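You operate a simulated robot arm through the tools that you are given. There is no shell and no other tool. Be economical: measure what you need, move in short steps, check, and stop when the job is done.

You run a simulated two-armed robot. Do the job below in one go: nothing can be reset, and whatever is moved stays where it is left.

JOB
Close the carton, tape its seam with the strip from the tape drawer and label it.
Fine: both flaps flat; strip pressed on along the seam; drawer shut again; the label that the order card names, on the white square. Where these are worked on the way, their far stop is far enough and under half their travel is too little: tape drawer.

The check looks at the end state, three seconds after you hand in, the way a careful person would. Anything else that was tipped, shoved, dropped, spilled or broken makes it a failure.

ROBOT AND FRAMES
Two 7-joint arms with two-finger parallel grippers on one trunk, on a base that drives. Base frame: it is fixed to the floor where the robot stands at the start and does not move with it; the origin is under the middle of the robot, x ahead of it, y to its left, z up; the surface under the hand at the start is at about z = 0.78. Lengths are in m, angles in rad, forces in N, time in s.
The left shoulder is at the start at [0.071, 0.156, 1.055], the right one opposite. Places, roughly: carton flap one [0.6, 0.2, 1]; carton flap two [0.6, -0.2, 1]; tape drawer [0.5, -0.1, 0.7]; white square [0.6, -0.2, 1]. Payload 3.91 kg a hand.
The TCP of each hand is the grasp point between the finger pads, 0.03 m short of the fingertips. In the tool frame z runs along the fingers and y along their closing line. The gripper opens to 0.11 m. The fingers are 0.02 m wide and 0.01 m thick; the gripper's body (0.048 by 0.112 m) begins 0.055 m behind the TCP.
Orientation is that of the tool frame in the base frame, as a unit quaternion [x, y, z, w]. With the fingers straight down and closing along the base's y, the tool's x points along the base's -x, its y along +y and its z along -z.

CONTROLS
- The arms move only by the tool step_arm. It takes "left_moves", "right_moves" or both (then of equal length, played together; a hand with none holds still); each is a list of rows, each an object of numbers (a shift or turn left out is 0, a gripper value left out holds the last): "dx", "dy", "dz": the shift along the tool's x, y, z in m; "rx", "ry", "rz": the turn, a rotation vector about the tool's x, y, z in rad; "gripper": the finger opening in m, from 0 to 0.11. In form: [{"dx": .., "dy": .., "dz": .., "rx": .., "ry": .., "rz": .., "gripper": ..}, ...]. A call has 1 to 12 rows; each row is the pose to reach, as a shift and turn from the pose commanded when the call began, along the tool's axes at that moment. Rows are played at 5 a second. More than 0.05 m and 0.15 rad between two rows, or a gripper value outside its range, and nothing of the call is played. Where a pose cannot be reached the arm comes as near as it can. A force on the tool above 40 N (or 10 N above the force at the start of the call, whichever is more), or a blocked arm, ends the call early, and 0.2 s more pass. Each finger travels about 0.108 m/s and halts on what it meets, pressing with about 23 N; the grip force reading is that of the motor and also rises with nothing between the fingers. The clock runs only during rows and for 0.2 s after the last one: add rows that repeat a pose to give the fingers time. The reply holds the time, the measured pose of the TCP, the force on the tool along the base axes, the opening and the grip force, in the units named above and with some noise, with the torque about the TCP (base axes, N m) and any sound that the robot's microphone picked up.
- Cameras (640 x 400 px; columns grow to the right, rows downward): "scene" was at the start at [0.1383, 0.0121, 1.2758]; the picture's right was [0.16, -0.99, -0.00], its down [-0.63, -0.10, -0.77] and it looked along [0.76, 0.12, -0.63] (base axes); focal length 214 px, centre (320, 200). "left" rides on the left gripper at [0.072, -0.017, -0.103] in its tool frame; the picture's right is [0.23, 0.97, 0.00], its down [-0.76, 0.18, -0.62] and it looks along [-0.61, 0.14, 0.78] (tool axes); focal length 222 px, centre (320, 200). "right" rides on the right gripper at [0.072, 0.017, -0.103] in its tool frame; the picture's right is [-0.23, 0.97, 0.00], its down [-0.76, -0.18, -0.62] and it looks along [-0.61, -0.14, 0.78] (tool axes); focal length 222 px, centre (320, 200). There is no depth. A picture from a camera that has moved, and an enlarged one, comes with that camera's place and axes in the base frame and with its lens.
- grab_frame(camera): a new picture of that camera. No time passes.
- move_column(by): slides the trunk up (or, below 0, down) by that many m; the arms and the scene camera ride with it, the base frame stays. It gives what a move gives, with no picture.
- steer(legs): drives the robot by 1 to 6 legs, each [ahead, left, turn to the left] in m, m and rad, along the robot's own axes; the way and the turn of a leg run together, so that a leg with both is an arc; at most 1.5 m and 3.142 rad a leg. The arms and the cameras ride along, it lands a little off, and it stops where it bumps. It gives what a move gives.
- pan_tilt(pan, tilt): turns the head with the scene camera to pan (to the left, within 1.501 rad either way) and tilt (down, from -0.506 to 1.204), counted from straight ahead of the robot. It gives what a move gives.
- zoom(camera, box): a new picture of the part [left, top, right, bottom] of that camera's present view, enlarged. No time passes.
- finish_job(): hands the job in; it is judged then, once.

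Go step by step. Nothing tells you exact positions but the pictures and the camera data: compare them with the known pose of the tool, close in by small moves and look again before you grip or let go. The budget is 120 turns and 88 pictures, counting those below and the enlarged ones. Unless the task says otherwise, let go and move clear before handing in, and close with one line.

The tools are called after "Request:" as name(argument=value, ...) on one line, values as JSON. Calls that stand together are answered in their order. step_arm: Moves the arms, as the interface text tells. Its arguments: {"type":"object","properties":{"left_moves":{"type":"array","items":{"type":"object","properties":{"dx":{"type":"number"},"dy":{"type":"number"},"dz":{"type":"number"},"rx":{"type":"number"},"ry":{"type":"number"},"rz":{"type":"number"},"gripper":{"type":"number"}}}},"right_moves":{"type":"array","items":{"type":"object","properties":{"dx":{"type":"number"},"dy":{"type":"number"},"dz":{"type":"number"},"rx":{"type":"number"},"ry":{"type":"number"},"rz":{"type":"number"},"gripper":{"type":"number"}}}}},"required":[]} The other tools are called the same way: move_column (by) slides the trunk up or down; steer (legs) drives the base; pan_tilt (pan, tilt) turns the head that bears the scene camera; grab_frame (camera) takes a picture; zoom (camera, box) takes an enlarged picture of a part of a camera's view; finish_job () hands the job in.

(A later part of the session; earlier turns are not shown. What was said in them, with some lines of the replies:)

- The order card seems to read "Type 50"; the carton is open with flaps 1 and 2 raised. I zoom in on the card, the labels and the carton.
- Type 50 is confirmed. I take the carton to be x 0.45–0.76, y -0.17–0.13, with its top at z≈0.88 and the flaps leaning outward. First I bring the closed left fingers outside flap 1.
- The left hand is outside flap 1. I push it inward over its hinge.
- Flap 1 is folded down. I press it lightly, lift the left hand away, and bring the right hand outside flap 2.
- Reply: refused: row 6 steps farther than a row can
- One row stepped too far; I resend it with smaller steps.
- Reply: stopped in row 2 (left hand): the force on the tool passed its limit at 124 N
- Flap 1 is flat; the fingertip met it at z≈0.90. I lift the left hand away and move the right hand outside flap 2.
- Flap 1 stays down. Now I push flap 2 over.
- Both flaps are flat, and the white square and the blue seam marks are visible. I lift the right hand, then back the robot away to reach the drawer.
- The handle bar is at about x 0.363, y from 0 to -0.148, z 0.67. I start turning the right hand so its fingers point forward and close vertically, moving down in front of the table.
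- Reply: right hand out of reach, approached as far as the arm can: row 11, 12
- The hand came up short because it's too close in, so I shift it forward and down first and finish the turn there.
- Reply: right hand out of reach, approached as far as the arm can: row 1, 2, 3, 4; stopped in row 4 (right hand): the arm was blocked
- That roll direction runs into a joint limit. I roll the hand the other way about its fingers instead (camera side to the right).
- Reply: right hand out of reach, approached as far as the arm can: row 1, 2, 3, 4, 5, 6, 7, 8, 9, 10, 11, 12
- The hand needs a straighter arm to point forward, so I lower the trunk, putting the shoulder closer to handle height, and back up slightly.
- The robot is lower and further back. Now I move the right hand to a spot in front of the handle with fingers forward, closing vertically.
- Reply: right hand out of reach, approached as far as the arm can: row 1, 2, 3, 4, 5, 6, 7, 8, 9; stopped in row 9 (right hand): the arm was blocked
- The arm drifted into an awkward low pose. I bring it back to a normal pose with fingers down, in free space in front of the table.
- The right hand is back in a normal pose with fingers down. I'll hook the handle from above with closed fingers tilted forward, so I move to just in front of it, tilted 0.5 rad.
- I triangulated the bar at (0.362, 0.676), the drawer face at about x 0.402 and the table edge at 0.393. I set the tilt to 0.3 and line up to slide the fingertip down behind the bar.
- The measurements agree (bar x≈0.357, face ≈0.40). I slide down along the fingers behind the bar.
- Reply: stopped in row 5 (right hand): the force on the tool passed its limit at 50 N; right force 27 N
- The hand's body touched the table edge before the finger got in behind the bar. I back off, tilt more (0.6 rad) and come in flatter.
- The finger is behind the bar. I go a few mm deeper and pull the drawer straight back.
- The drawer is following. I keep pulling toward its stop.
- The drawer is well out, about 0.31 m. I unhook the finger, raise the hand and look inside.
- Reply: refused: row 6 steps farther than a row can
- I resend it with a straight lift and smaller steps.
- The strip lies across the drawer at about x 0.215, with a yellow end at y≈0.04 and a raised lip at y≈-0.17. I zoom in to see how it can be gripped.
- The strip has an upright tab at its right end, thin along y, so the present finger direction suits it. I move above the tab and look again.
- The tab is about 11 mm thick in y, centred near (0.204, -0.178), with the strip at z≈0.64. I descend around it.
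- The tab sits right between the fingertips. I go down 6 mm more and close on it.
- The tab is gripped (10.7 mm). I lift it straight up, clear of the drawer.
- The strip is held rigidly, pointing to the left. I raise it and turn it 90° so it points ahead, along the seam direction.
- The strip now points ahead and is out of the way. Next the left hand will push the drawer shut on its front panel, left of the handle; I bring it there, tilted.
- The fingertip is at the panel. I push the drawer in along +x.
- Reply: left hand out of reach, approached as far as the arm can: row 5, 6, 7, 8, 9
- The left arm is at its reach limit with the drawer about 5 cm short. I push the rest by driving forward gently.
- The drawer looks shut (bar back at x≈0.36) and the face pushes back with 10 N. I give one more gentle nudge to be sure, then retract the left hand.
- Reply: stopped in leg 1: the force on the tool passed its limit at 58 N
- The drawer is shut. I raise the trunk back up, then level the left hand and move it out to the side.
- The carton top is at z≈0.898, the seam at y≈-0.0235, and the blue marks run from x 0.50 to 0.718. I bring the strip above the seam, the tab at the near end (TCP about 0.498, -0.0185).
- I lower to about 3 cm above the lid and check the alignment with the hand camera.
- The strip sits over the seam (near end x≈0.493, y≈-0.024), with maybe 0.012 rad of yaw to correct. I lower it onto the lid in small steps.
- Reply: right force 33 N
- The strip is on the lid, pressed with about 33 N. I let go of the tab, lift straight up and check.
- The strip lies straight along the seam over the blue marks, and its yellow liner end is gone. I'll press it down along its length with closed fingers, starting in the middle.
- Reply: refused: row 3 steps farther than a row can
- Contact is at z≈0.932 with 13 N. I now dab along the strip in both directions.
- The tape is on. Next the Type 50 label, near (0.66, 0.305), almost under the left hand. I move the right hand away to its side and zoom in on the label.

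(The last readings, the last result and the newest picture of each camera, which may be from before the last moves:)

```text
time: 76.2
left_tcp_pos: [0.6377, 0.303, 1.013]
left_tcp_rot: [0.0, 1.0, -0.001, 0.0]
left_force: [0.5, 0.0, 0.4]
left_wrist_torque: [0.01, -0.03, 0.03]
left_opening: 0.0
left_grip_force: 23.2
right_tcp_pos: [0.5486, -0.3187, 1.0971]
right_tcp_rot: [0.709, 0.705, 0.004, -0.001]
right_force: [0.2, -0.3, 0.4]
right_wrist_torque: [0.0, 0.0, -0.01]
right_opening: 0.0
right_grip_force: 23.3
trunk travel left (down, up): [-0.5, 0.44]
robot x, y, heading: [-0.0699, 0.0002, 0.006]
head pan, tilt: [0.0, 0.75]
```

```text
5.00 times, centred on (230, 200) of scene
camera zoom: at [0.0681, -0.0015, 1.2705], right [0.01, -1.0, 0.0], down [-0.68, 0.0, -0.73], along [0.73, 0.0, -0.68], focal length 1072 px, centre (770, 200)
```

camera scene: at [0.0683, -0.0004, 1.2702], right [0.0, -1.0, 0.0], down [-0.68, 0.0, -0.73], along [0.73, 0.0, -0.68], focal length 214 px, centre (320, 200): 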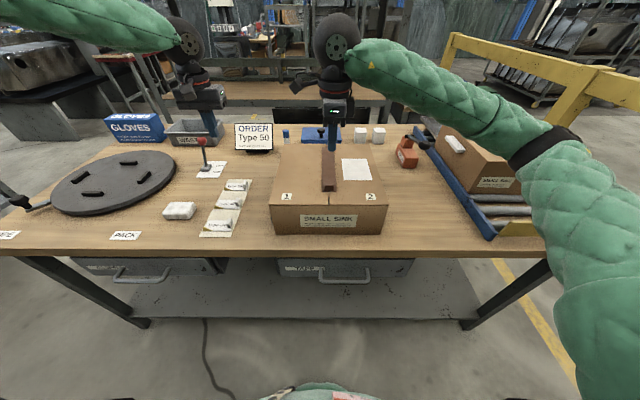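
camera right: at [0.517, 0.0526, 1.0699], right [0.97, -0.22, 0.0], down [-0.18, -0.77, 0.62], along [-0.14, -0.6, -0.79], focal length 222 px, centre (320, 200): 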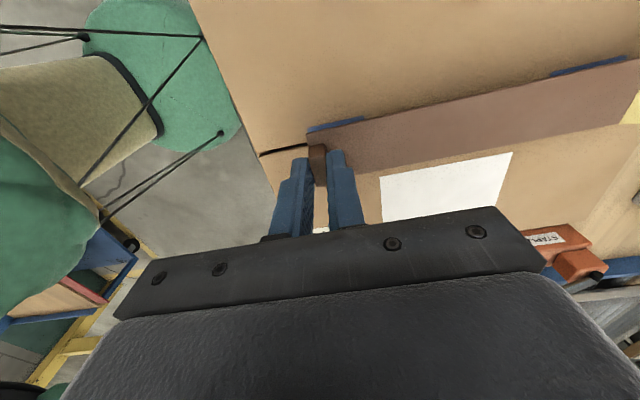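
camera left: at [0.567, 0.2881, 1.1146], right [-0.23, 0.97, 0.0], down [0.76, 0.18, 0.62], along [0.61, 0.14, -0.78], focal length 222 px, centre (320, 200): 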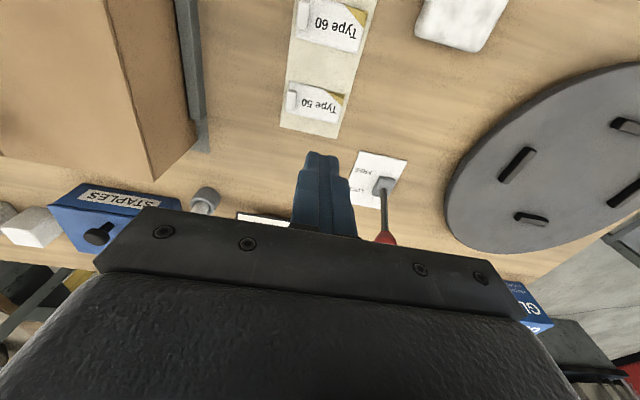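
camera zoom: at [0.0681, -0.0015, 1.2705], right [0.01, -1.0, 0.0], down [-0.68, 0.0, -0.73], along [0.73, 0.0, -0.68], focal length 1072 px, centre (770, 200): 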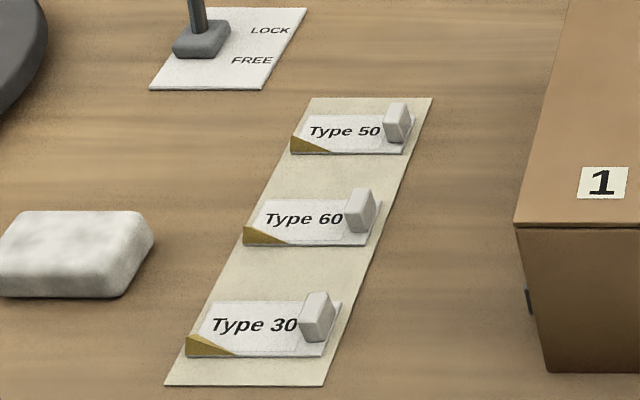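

The label spans x 0.635–0.677 and y 0.261–0.339, with its tab at (0.655, 0.2685). The white square is centred near (0.607, -0.111). I bring the left hand over the tab.

Request:
step_arm(left_moves=[{"dx": -0.008, "dy": -0.017, "dz": 0.03, "gripper": 0.045}, {"dx": -0.017, "dy": -0.0345, "dz": 0.07}, {"dx": -0.017, "dy": -0.0345, "dz": 0.11}, {"dx": -0.017, "dy": -0.0345, "dz": 0.15}, {"dx": -0.017, "dy": -0.0345, "dz": 0.15}])

Request:
grab_frame(camera="left")

Request:
zoom(camera="scene", box=[190, 140, 290, 240])

```text
time: 77.4
left_tcp_pos: [0.6551, 0.2684, 0.8639]
left_tcp_rot: [0.002, 1.0, -0.001, 0.001]
left_force: [-0.1, -0.2, 0.1]
left_wrist_torque: [0.0, -0.02, 0.01]
left_opening: 0.0453
left_grip_force: 0.1
right_tcp_pos: [0.5496, -0.3181, 1.0967]
right_tcp_rot: [0.711, 0.704, 0.003, -0.001]
right_force: [0.2, 0.1, -0.4]
right_wrist_torque: [-0.02, -0.03, 0.0]
right_opening: 0.0
right_grip_force: 23.0
trunk travel left (down, up): [-0.5, 0.44]
robot x, y, heading: [-0.069, 0.0003, 0.006]
head pan, tilt: [0.0, 0.75]
```

```text
32 pictures are left
camera left: at [0.5833, 0.2522, 0.9667], right [-0.23, 0.97, 0.0], down [0.76, 0.18, 0.62], along [0.61, 0.14, -0.78], focal length 222 px, centre (320, 200)
```

left: 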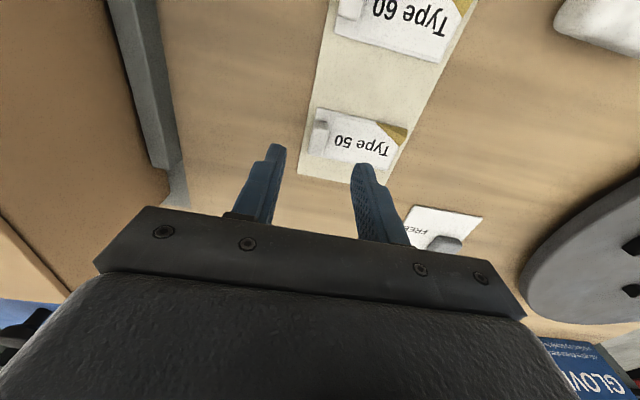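

```text
4.00 times, centred on (240, 190) of scene
camera zoom: at [0.0679, -0.0009, 1.2705], right [0.0, -1.0, 0.0], down [-0.68, 0.0, -0.73], along [0.73, 0.0, -0.68], focal length 858 px, centre (640, 240)
```

zoom: 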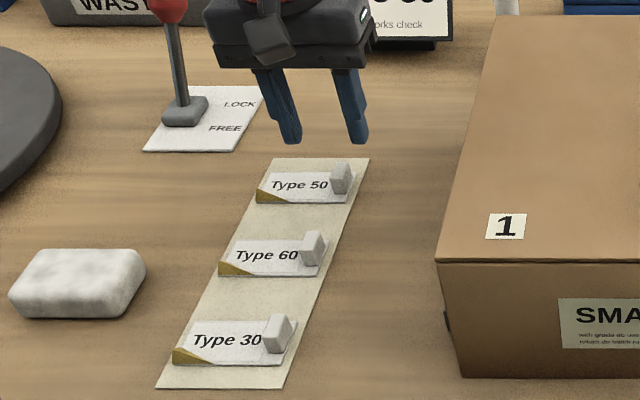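

The tab is confirmed near (0.653, 0.266). I descend and close on it.

Request:
step_arm(left_moves=[{"dx": 0.001, "dy": -0.002, "dz": 0.02}, {"dx": 0.001, "dy": -0.002, "dz": 0.034}, {"dx": 0.001, "dy": -0.002, "dz": 0.042}, {"dx": 0.001, "dy": -0.002, "dz": 0.042, "gripper": 0.02}, {"dx": 0.001, "dy": -0.002, "dz": 0.042, "gripper": 0.0}, {"dx": 0.001, "dy": -0.002, "dz": 0.042, "gripper": 0.0}])

Request:
grab_frame(camera="left")

```text
time: 78.8
left_tcp_pos: [0.6544, 0.2658, 0.8199]
left_tcp_rot: [0.0, 1.0, -0.001, 0.0]
left_force: [0.4, 0.4, -0.8]
left_wrist_torque: [0.0, -0.04, -0.01]
left_opening: 0.0106
left_grip_force: 23.4
right_tcp_pos: [0.5496, -0.3181, 1.0981]
right_tcp_rot: [0.71, 0.704, 0.002, -0.001]
right_force: [-0.8, 0.6, -0.6]
right_wrist_torque: [-0.02, 0.0, 0.02]
right_opening: 0.0
right_grip_force: 22.9
trunk travel left (down, up): [-0.5, 0.44]
robot x, y, heading: [-0.0675, 0.0011, 0.002]
head pan, tilt: [0.0, 0.75]
```

```text
30 pictures are left
camera left: at [0.5828, 0.2503, 0.923], right [-0.23, 0.97, 0.0], down [0.76, 0.18, 0.62], along [0.61, 0.14, -0.78], focal length 222 px, centre (320, 200)
```

left: 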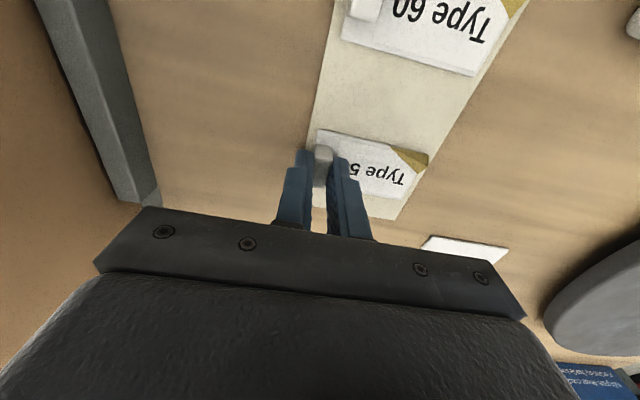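

Gripped (10.6 mm). I lift straight up first, moving the right hand a little further out.

Request:
step_arm(left_moves=[{"dz": -0.02}, {"dz": -0.06}, {"dz": -0.1}, {"dz": -0.14}, {"dz": -0.18}], right_moves=[{"dx": -0.02}, {"dx": -0.04}, {"dx": -0.06}, {"dx": -0.08}, {"dx": -0.08}])

Request:
step_arm(left_moves=[{"dx": 0.005, "dy": -0.045}, {"dx": 0.01, "dy": -0.09}, {"dx": 0.015, "dy": -0.135}, {"dx": 0.02, "dy": -0.18}, {"dx": 0.025, "dy": -0.225}, {"dx": 0.03, "dy": -0.27}, {"dx": 0.036, "dy": -0.315}, {"dx": 0.042, "dy": -0.36}, {"dx": 0.049, "dy": -0.4}, {"dx": 0.049, "dy": -0.411}, {"dx": 0.049, "dy": -0.411, "dz": 0.02}, {"dx": 0.049, "dy": -0.411, "dz": 0.035}])

Request:
zoom(camera="scene", box=[260, 125, 400, 240])

Request:
grab_frame(camera="left")

```text
time: 80.0
left_tcp_pos: [0.6541, 0.265, 1.0031]
left_tcp_rot: [0.0, 1.0, -0.001, 0.001]
left_force: [-0.4, 0.1, -0.1]
left_wrist_torque: [-0.02, 0.06, 0.01]
left_opening: 0.0108
left_grip_force: 23.2
right_tcp_pos: [0.5501, -0.3979, 1.0968]
right_tcp_rot: [0.71, 0.704, 0.003, -0.001]
right_force: [0.2, 0.2, -0.1]
right_wrist_torque: [0.02, -0.02, 0.03]
right_opening: 0.0
right_grip_force: 23.2
trunk travel left (down, up): [-0.5, 0.44]
robot x, y, heading: [-0.0653, -0.0002, 0.002]
head pan, tilt: [0.0, 0.75]
```

```text
time: 82.6
left_tcp_pos: [0.572, 0.0293, 1.0186]
left_tcp_rot: [0.0, 1.0, -0.002, 0.001]
left_force: [-0.4, -0.3, 0.8]
left_wrist_torque: [0.02, -0.03, 0.01]
left_opening: 0.0107
left_grip_force: 22.7
left hand out of reach, approached as far as the arm can: row 5, 6, 7, 8, 9, 10, 11, 12
right_tcp_pos: [0.5504, -0.3984, 1.0979]
right_tcp_rot: [0.71, 0.704, 0.003, -0.002]
right_force: [0.4, -0.1, -0.9]
right_wrist_torque: [0.01, -0.01, -0.01]
right_opening: 0.0
right_grip_force: 22.6
trunk travel left (down, up): [-0.5, 0.44]
robot x, y, heading: [-0.0686, -0.0004, -0.001]
head pan, tilt: [0.0, 0.75]
```

```text
3.48 times, centred on (330, 182) of scene
camera zoom: at [0.0683, -0.0011, 1.2704], right [0.0, -1.0, 0.0], down [-0.68, 0.0, -0.73], along [0.73, 0.0, -0.68], focal length 746 px, centre (285, 261)
```

zoom: 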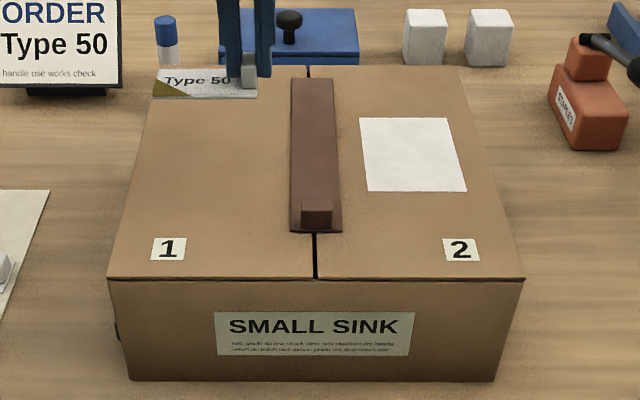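

```text
28 pictures are left
camera left: at [0.5014, 0.0138, 1.1211], right [-0.23, 0.97, 0.0], down [0.76, 0.18, 0.62], along [0.61, 0.14, -0.78], focal length 222 px, centre (320, 200)
```

left: 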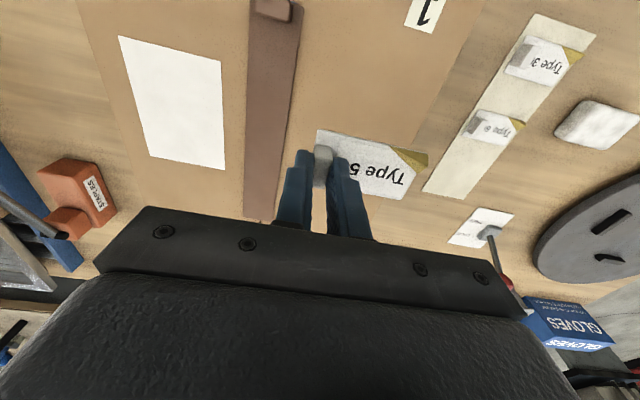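

The left arm can't reach across that far. I raise the right hand and drive the robot sideways to the right, so the label comes over the square.

Request:
step_arm(right_moves=[{"dx": 0.03, "dz": -0.03}, {"dx": 0.06, "dz": -0.06}, {"dx": 0.08, "dz": -0.1}, {"dx": 0.1, "dz": -0.14}])

Request:
steer(legs=[[0.03, -0.17, 0]])

Request:
grab_frame(camera="scene")

```text
time: 83.6
left_tcp_pos: [0.5721, 0.0308, 1.0184]
left_tcp_rot: [-0.001, 1.0, -0.004, -0.001]
left_force: [-0.7, 0.3, -0.6]
left_wrist_torque: [-0.04, 0.02, 0.0]
left_opening: 0.0107
left_grip_force: 22.8
right_tcp_pos: [0.5519, -0.2977, 1.2374]
right_tcp_rot: [0.711, 0.703, 0.002, -0.002]
right_force: [-0.7, 0.0, 0.2]
right_wrist_torque: [-0.03, -0.01, 0.0]
right_opening: 0.0
right_grip_force: 23.7
trunk travel left (down, up): [-0.5, 0.44]
robot x, y, heading: [-0.0704, -0.0, 0.005]
head pan, tilt: [0.0, 0.75]
```

```text
time: 85.1
left_tcp_pos: [0.604, -0.1439, 1.018]
left_tcp_rot: [0.002, 1.0, -0.002, -0.001]
left_force: [0.0, -0.2, -1.1]
left_wrist_torque: [0.01, -0.02, 0.02]
left_opening: 0.0108
left_grip_force: 23.1
right_tcp_pos: [0.5816, -0.4731, 1.2359]
right_tcp_rot: [0.711, 0.703, 0.004, -0.002]
right_force: [-0.2, -0.3, -0.3]
right_wrist_torque: [0.04, -0.03, -0.06]
right_opening: 0.0
right_grip_force: 22.7
trunk travel left (down, up): [-0.5, 0.44]
robot x, y, heading: [-0.039, -0.1707, -0.004]
head pan, tilt: [0.0, 0.75]
```

```text
27 pictures are left
camera scene: at [0.0998, -0.1736, 1.2703], right [0.0, -1.0, 0.0], down [-0.68, 0.0, -0.73], along [0.73, 0.0, -0.68], focal length 214 px, centre (320, 200)
```

scene: 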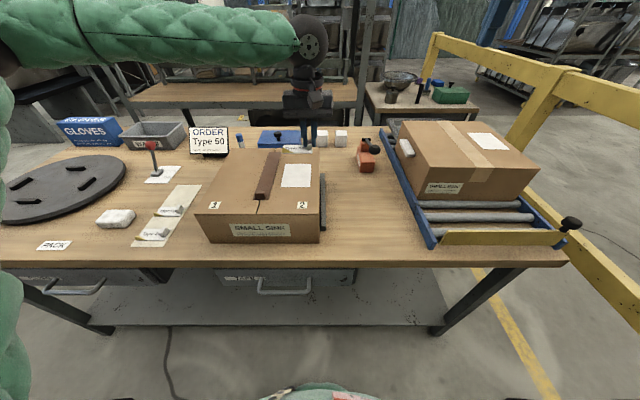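

The hand is now at (0.604, -0.144), as wanted. I lower to about 3 cm above the lid and check.

Request:
step_arm(left_moves=[{"dz": 0.02}, {"dz": 0.04}, {"dz": 0.055}])

Request:
zoom(camera="scene", box=[190, 125, 340, 245])

Request:
grab_frame(camera="left")

```text
time: 85.9
left_tcp_pos: [0.6035, -0.1376, 0.9634]
left_tcp_rot: [0.002, 1.0, -0.003, 0.001]
left_force: [-0.6, -0.8, -0.3]
left_wrist_torque: [-0.02, -0.01, -0.03]
left_opening: 0.0106
left_grip_force: 22.8
left hand out of reach, approached as far as the arm can: row 2, 3
right_tcp_pos: [0.5802, -0.4703, 1.2361]
right_tcp_rot: [0.712, 0.703, 0.003, -0.001]
right_force: [-0.1, 0.5, 0.4]
right_wrist_torque: [0.0, 0.0, 0.01]
right_opening: 0.0003
right_grip_force: 23.4
trunk travel left (down, up): [-0.5, 0.44]
robot x, y, heading: [-0.0386, -0.1693, 0.001]
head pan, tilt: [0.0, 0.75]
```

```text
3.33 times, centred on (265, 185) of scene
camera zoom: at [0.0996, -0.1717, 1.2704], right [0.0, -1.0, 0.0], down [-0.68, 0.0, -0.73], along [0.73, 0.0, -0.68], focal length 715 px, centre (503, 250)
```

zoom: 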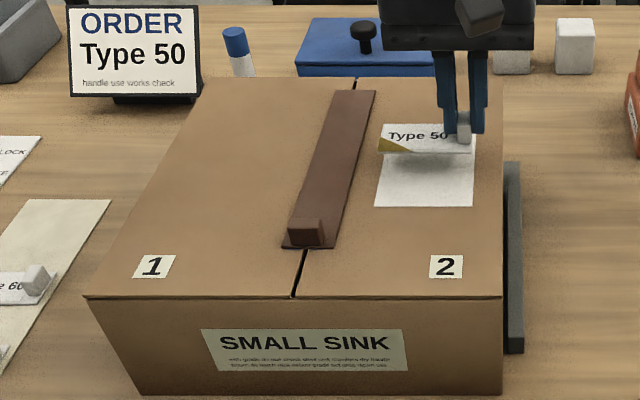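

```text
25 pictures are left
camera left: at [0.5315, -0.1526, 1.0661], right [-0.22, 0.97, -0.01], down [0.76, 0.18, 0.62], along [0.61, 0.13, -0.78], focal length 222 px, centre (320, 200)
```

left: 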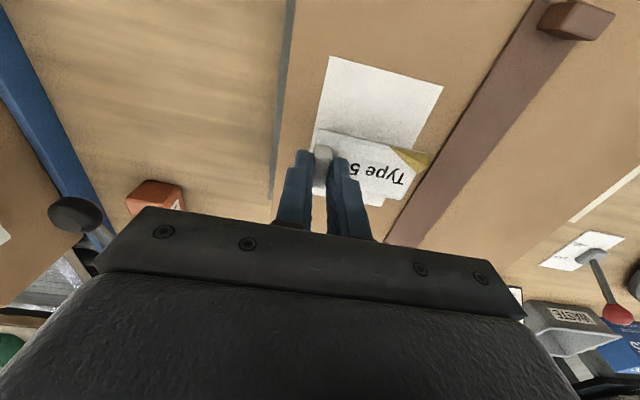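

Lowering drifted the hand to y -0.138 at its reach limit. I drive 7 cm further right to give the arm room, then shift the hand back left by that much.

Request:
steer(legs=[[0, -0.07, 0]])

Request:
step_arm(left_moves=[{"dy": 0.03}, {"dy": 0.06}, {"dy": 0.06}])

```text
time: 86.9
left_tcp_pos: [0.6015, -0.21, 0.9627]
left_tcp_rot: [0.003, 1.0, -0.003, 0.001]
left_force: [0.3, 0.0, 0.2]
left_wrist_torque: [0.06, 0.0, 0.06]
left_opening: 0.0107
left_grip_force: 23.2
right_tcp_pos: [0.5823, -0.5442, 1.2347]
right_tcp_rot: [0.712, 0.702, 0.003, -0.002]
right_force: [-0.1, -0.5, 0.0]
right_wrist_torque: [0.03, 0.01, 0.0]
right_opening: 0.0001
right_grip_force: 22.7
trunk travel left (down, up): [-0.5, 0.44]
robot x, y, heading: [-0.0379, -0.2401, 0.001]
head pan, tilt: [0.0, 0.75]
```

```text
time: 87.7
left_tcp_pos: [0.6046, -0.1471, 0.9618]
left_tcp_rot: [0.003, 1.0, -0.003, 0.0]
left_force: [0.1, 0.5, -1.2]
left_wrist_torque: [0.04, 0.0, 0.01]
left_opening: 0.0106
left_grip_force: 22.8
right_tcp_pos: [0.5814, -0.5404, 1.2353]
right_tcp_rot: [0.712, 0.702, 0.002, -0.001]
right_force: [0.0, -0.2, -0.1]
right_wrist_torque: [0.0, -0.01, 0.03]
right_opening: 0.0
right_grip_force: 23.6
trunk travel left (down, up): [-0.5, 0.44]
robot x, y, heading: [-0.0389, -0.2392, -0.0]
head pan, tilt: [0.0, 0.75]
```

Request:
step_arm(left_moves=[{"dy": 0.006, "dz": 0.008}, {"dy": 0.006, "dz": 0.014}])

Request:
grab_frame(camera="left")

Request:
zoom(camera="scene", box=[170, 125, 320, 245])

```text
time: 88.3
left_tcp_pos: [0.6036, -0.1412, 0.9491]
left_tcp_rot: [0.002, 1.0, -0.003, 0.001]
left_force: [-0.3, 0.3, -0.4]
left_wrist_torque: [-0.01, 0.0, 0.02]
left_opening: 0.0109
left_grip_force: 23.0
right_tcp_pos: [0.5812, -0.5424, 1.2369]
right_tcp_rot: [0.712, 0.702, 0.003, -0.001]
right_force: [0.1, -0.4, 0.3]
right_wrist_torque: [0.02, 0.01, 0.02]
right_opening: 0.0001
right_grip_force: 23.2
trunk travel left (down, up): [-0.5, 0.44]
robot x, y, heading: [-0.0379, -0.241, -0.001]
head pan, tilt: [0.0, 0.75]
```

```text
24 pictures are left
camera left: at [0.532, -0.1578, 1.052], right [-0.22, 0.97, -0.01], down [0.76, 0.18, 0.62], along [0.61, 0.13, -0.78], focal length 222 px, centre (320, 200)
```

left: 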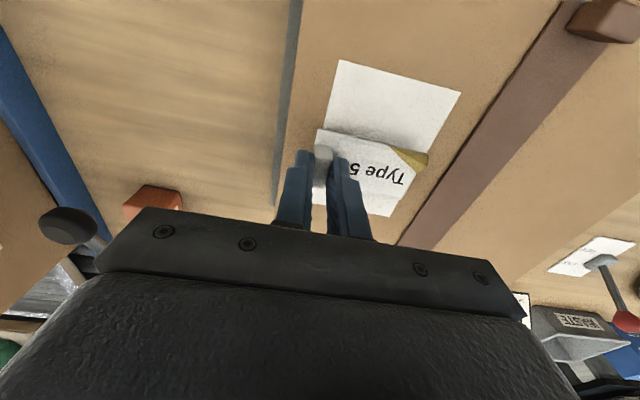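

```text
3.33 times, centred on (245, 185) of scene
camera zoom: at [0.0995, -0.2424, 1.2704], right [0.0, -1.0, 0.0], down [-0.68, 0.0, -0.73], along [0.73, 0.0, -0.68], focal length 715 px, centre (570, 250)
```

zoom: 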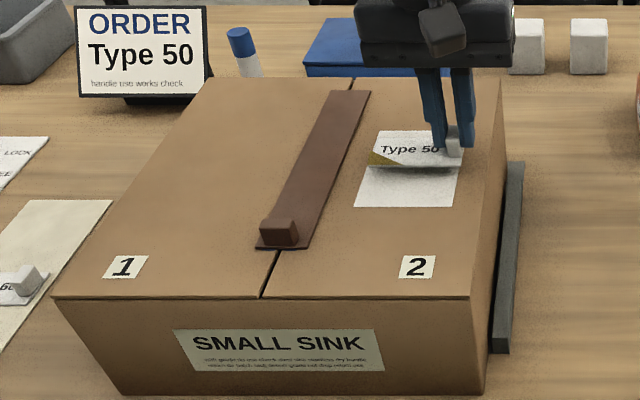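

The label is about 4 mm right of centre on the square. I correct that and lower it onto the square in small steps.

Request:
step_arm(left_moves=[{"dy": 0.004, "dz": 0.003}, {"dy": 0.004, "dz": 0.008}, {"dy": 0.004, "dz": 0.011}, {"dy": 0.004, "dz": 0.013}, {"dy": 0.004, "dz": 0.014}])

```text
time: 89.5
left_tcp_pos: [0.603, -0.1392, 0.9376]
left_tcp_rot: [0.002, 1.0, -0.003, 0.003]
left_force: [4.1, 1.1, 32.3]
left_wrist_torque: [0.08, 0.04, -0.03]
left_opening: 0.0106
left_grip_force: 22.8
right_tcp_pos: [0.5794, -0.542, 1.2372]
right_tcp_rot: [0.712, 0.702, 0.003, -0.001]
right_force: [-0.5, -0.1, 0.1]
right_wrist_torque: [0.04, -0.01, 0.02]
right_opening: 0.0
right_grip_force: 22.9
trunk travel left (down, up): [-0.5, 0.44]
robot x, y, heading: [-0.0379, -0.2419, -0.0]
head pan, tilt: [0.0, 0.75]
```

It's pressed with 32 N. I release, lift, and look.

Request:
step_arm(left_moves=[{"dz": -0.002}, {"dz": -0.002, "gripper": 0.035}, {"dz": -0.002, "gripper": 0.035}, {"dz": -0.03}, {"dz": -0.07}, {"dz": -0.11}, {"dz": -0.11, "dy": 0.05}, {"dz": -0.11, "dy": 0.1}, {"dz": -0.11, "dy": 0.15}])

Request:
zoom(camera="scene", box=[170, 125, 320, 245])

```text
time: 91.5
left_tcp_pos: [0.602, 0.0123, 1.0457]
left_tcp_rot: [0.003, 1.0, -0.005, 0.001]
left_force: [-0.4, -0.2, 0.3]
left_wrist_torque: [-0.03, -0.01, 0.0]
left_opening: 0.035
left_grip_force: 0.0
right_tcp_pos: [0.5799, -0.5403, 1.2369]
right_tcp_rot: [0.712, 0.702, 0.003, 0.0]
right_force: [0.0, 0.3, -0.4]
right_wrist_torque: [-0.01, 0.02, 0.0]
right_opening: 0.0001
right_grip_force: 23.0
trunk travel left (down, up): [-0.5, 0.44]
robot x, y, heading: [-0.036, -0.2385, -0.001]
head pan, tilt: [0.0, 0.75]
```

```text
3.33 times, centred on (245, 185) of scene
camera zoom: at [0.0988, -0.2403, 1.2705], right [0.0, -1.0, 0.0], down [-0.68, 0.0, -0.73], along [0.73, 0.0, -0.68], focal length 715 px, centre (570, 250)
```

zoom: 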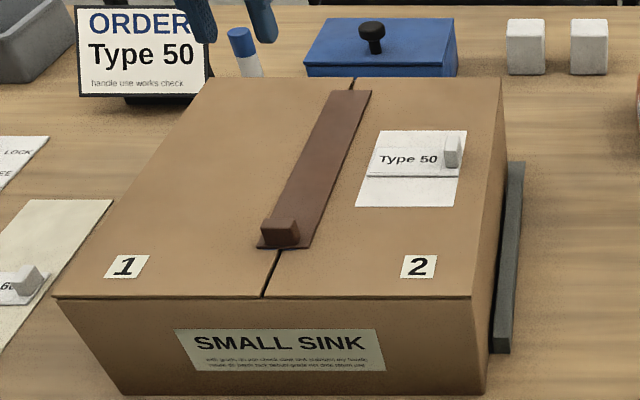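

The Type 50 label is on the white square, liner gone. I back the robot off clear and take a final look at the whole scene, including the drawer.

Request:
step_arm(left_moves=[{"dz": -0.05}, {"dz": -0.1}, {"dz": -0.13, "dy": 0.04}, {"dz": -0.13, "dy": 0.09}])

Request:
steer(legs=[[-0.35, 0.1, 0]])

Request:
grab_frame(camera="scene")

Request:
zoom(camera="scene", box=[210, 100, 370, 210])

```text
time: 92.5
left_tcp_pos: [0.6043, 0.1053, 1.1722]
left_tcp_rot: [0.004, 1.0, -0.004, 0.001]
left_force: [0.1, 0.0, -0.2]
left_wrist_torque: [0.0, 0.01, 0.0]
left_opening: 0.0351
left_grip_force: 0.0
right_tcp_pos: [0.5808, -0.5412, 1.2376]
right_tcp_rot: [0.712, 0.702, 0.003, -0.001]
right_force: [0.2, -0.1, 0.1]
right_wrist_torque: [-0.01, 0.01, 0.0]
right_opening: 0.0
right_grip_force: 23.3
trunk travel left (down, up): [-0.5, 0.44]
robot x, y, heading: [-0.0342, -0.2447, -0.001]
head pan, tilt: [0.0, 0.75]
```

```text
time: 94.8
left_tcp_pos: [0.2531, 0.2017, 1.1725]
left_tcp_rot: [0.005, 1.0, -0.003, 0.001]
left_force: [-0.7, 0.2, -0.6]
left_wrist_torque: [-0.01, -0.02, -0.04]
left_opening: 0.035
left_grip_force: 0.0
right_tcp_pos: [0.2277, -0.4434, 1.2358]
right_tcp_rot: [0.713, 0.702, 0.003, -0.001]
right_force: [-0.5, 0.3, -1.2]
right_wrist_torque: [0.01, -0.02, -0.04]
right_opening: 0.0
right_grip_force: 23.0
trunk travel left (down, up): [-0.5, 0.44]
robot x, y, heading: [-0.3833, -0.1424, -0.006]
head pan, tilt: [0.0, 0.75]
```

```text
21 pictures are left
camera scene: at [-0.252, -0.1417, 1.2705], right [0.0, -1.0, 0.0], down [-0.68, 0.0, -0.73], along [0.73, 0.0, -0.68], focal length 214 px, centre (320, 200)
```

scene: 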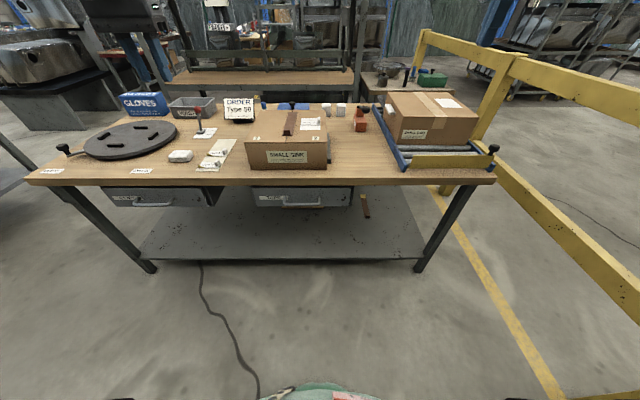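

```text
3.64 times, centred on (290, 155) of scene
camera zoom: at [-0.252, -0.1417, 1.2705], right [0.0, -1.0, 0.0], down [-0.68, 0.0, -0.73], along [0.73, 0.0, -0.68], focal length 780 px, centre (429, 364)
```

zoom: 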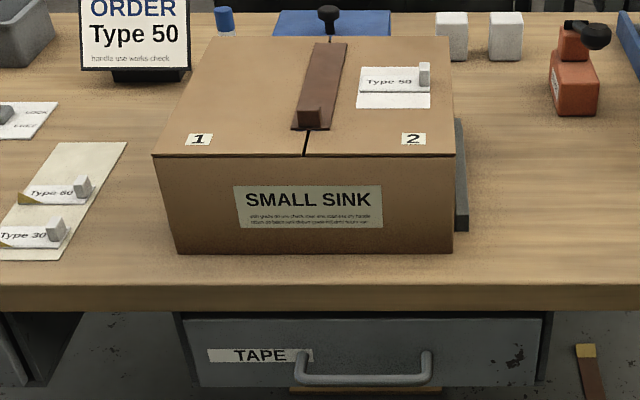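

The flaps are flat, the tape is on the seam, the Type 50 label is on the square, the drawer is shut, and nothing else has moved. I hand in.

Request:
finish_job()

```text
The job is handed in.
```

The carton is closed, its seam is taped, the Type 50 label is on the white square and the tape drawer is shut; I've handed the job in, but no check result came back.
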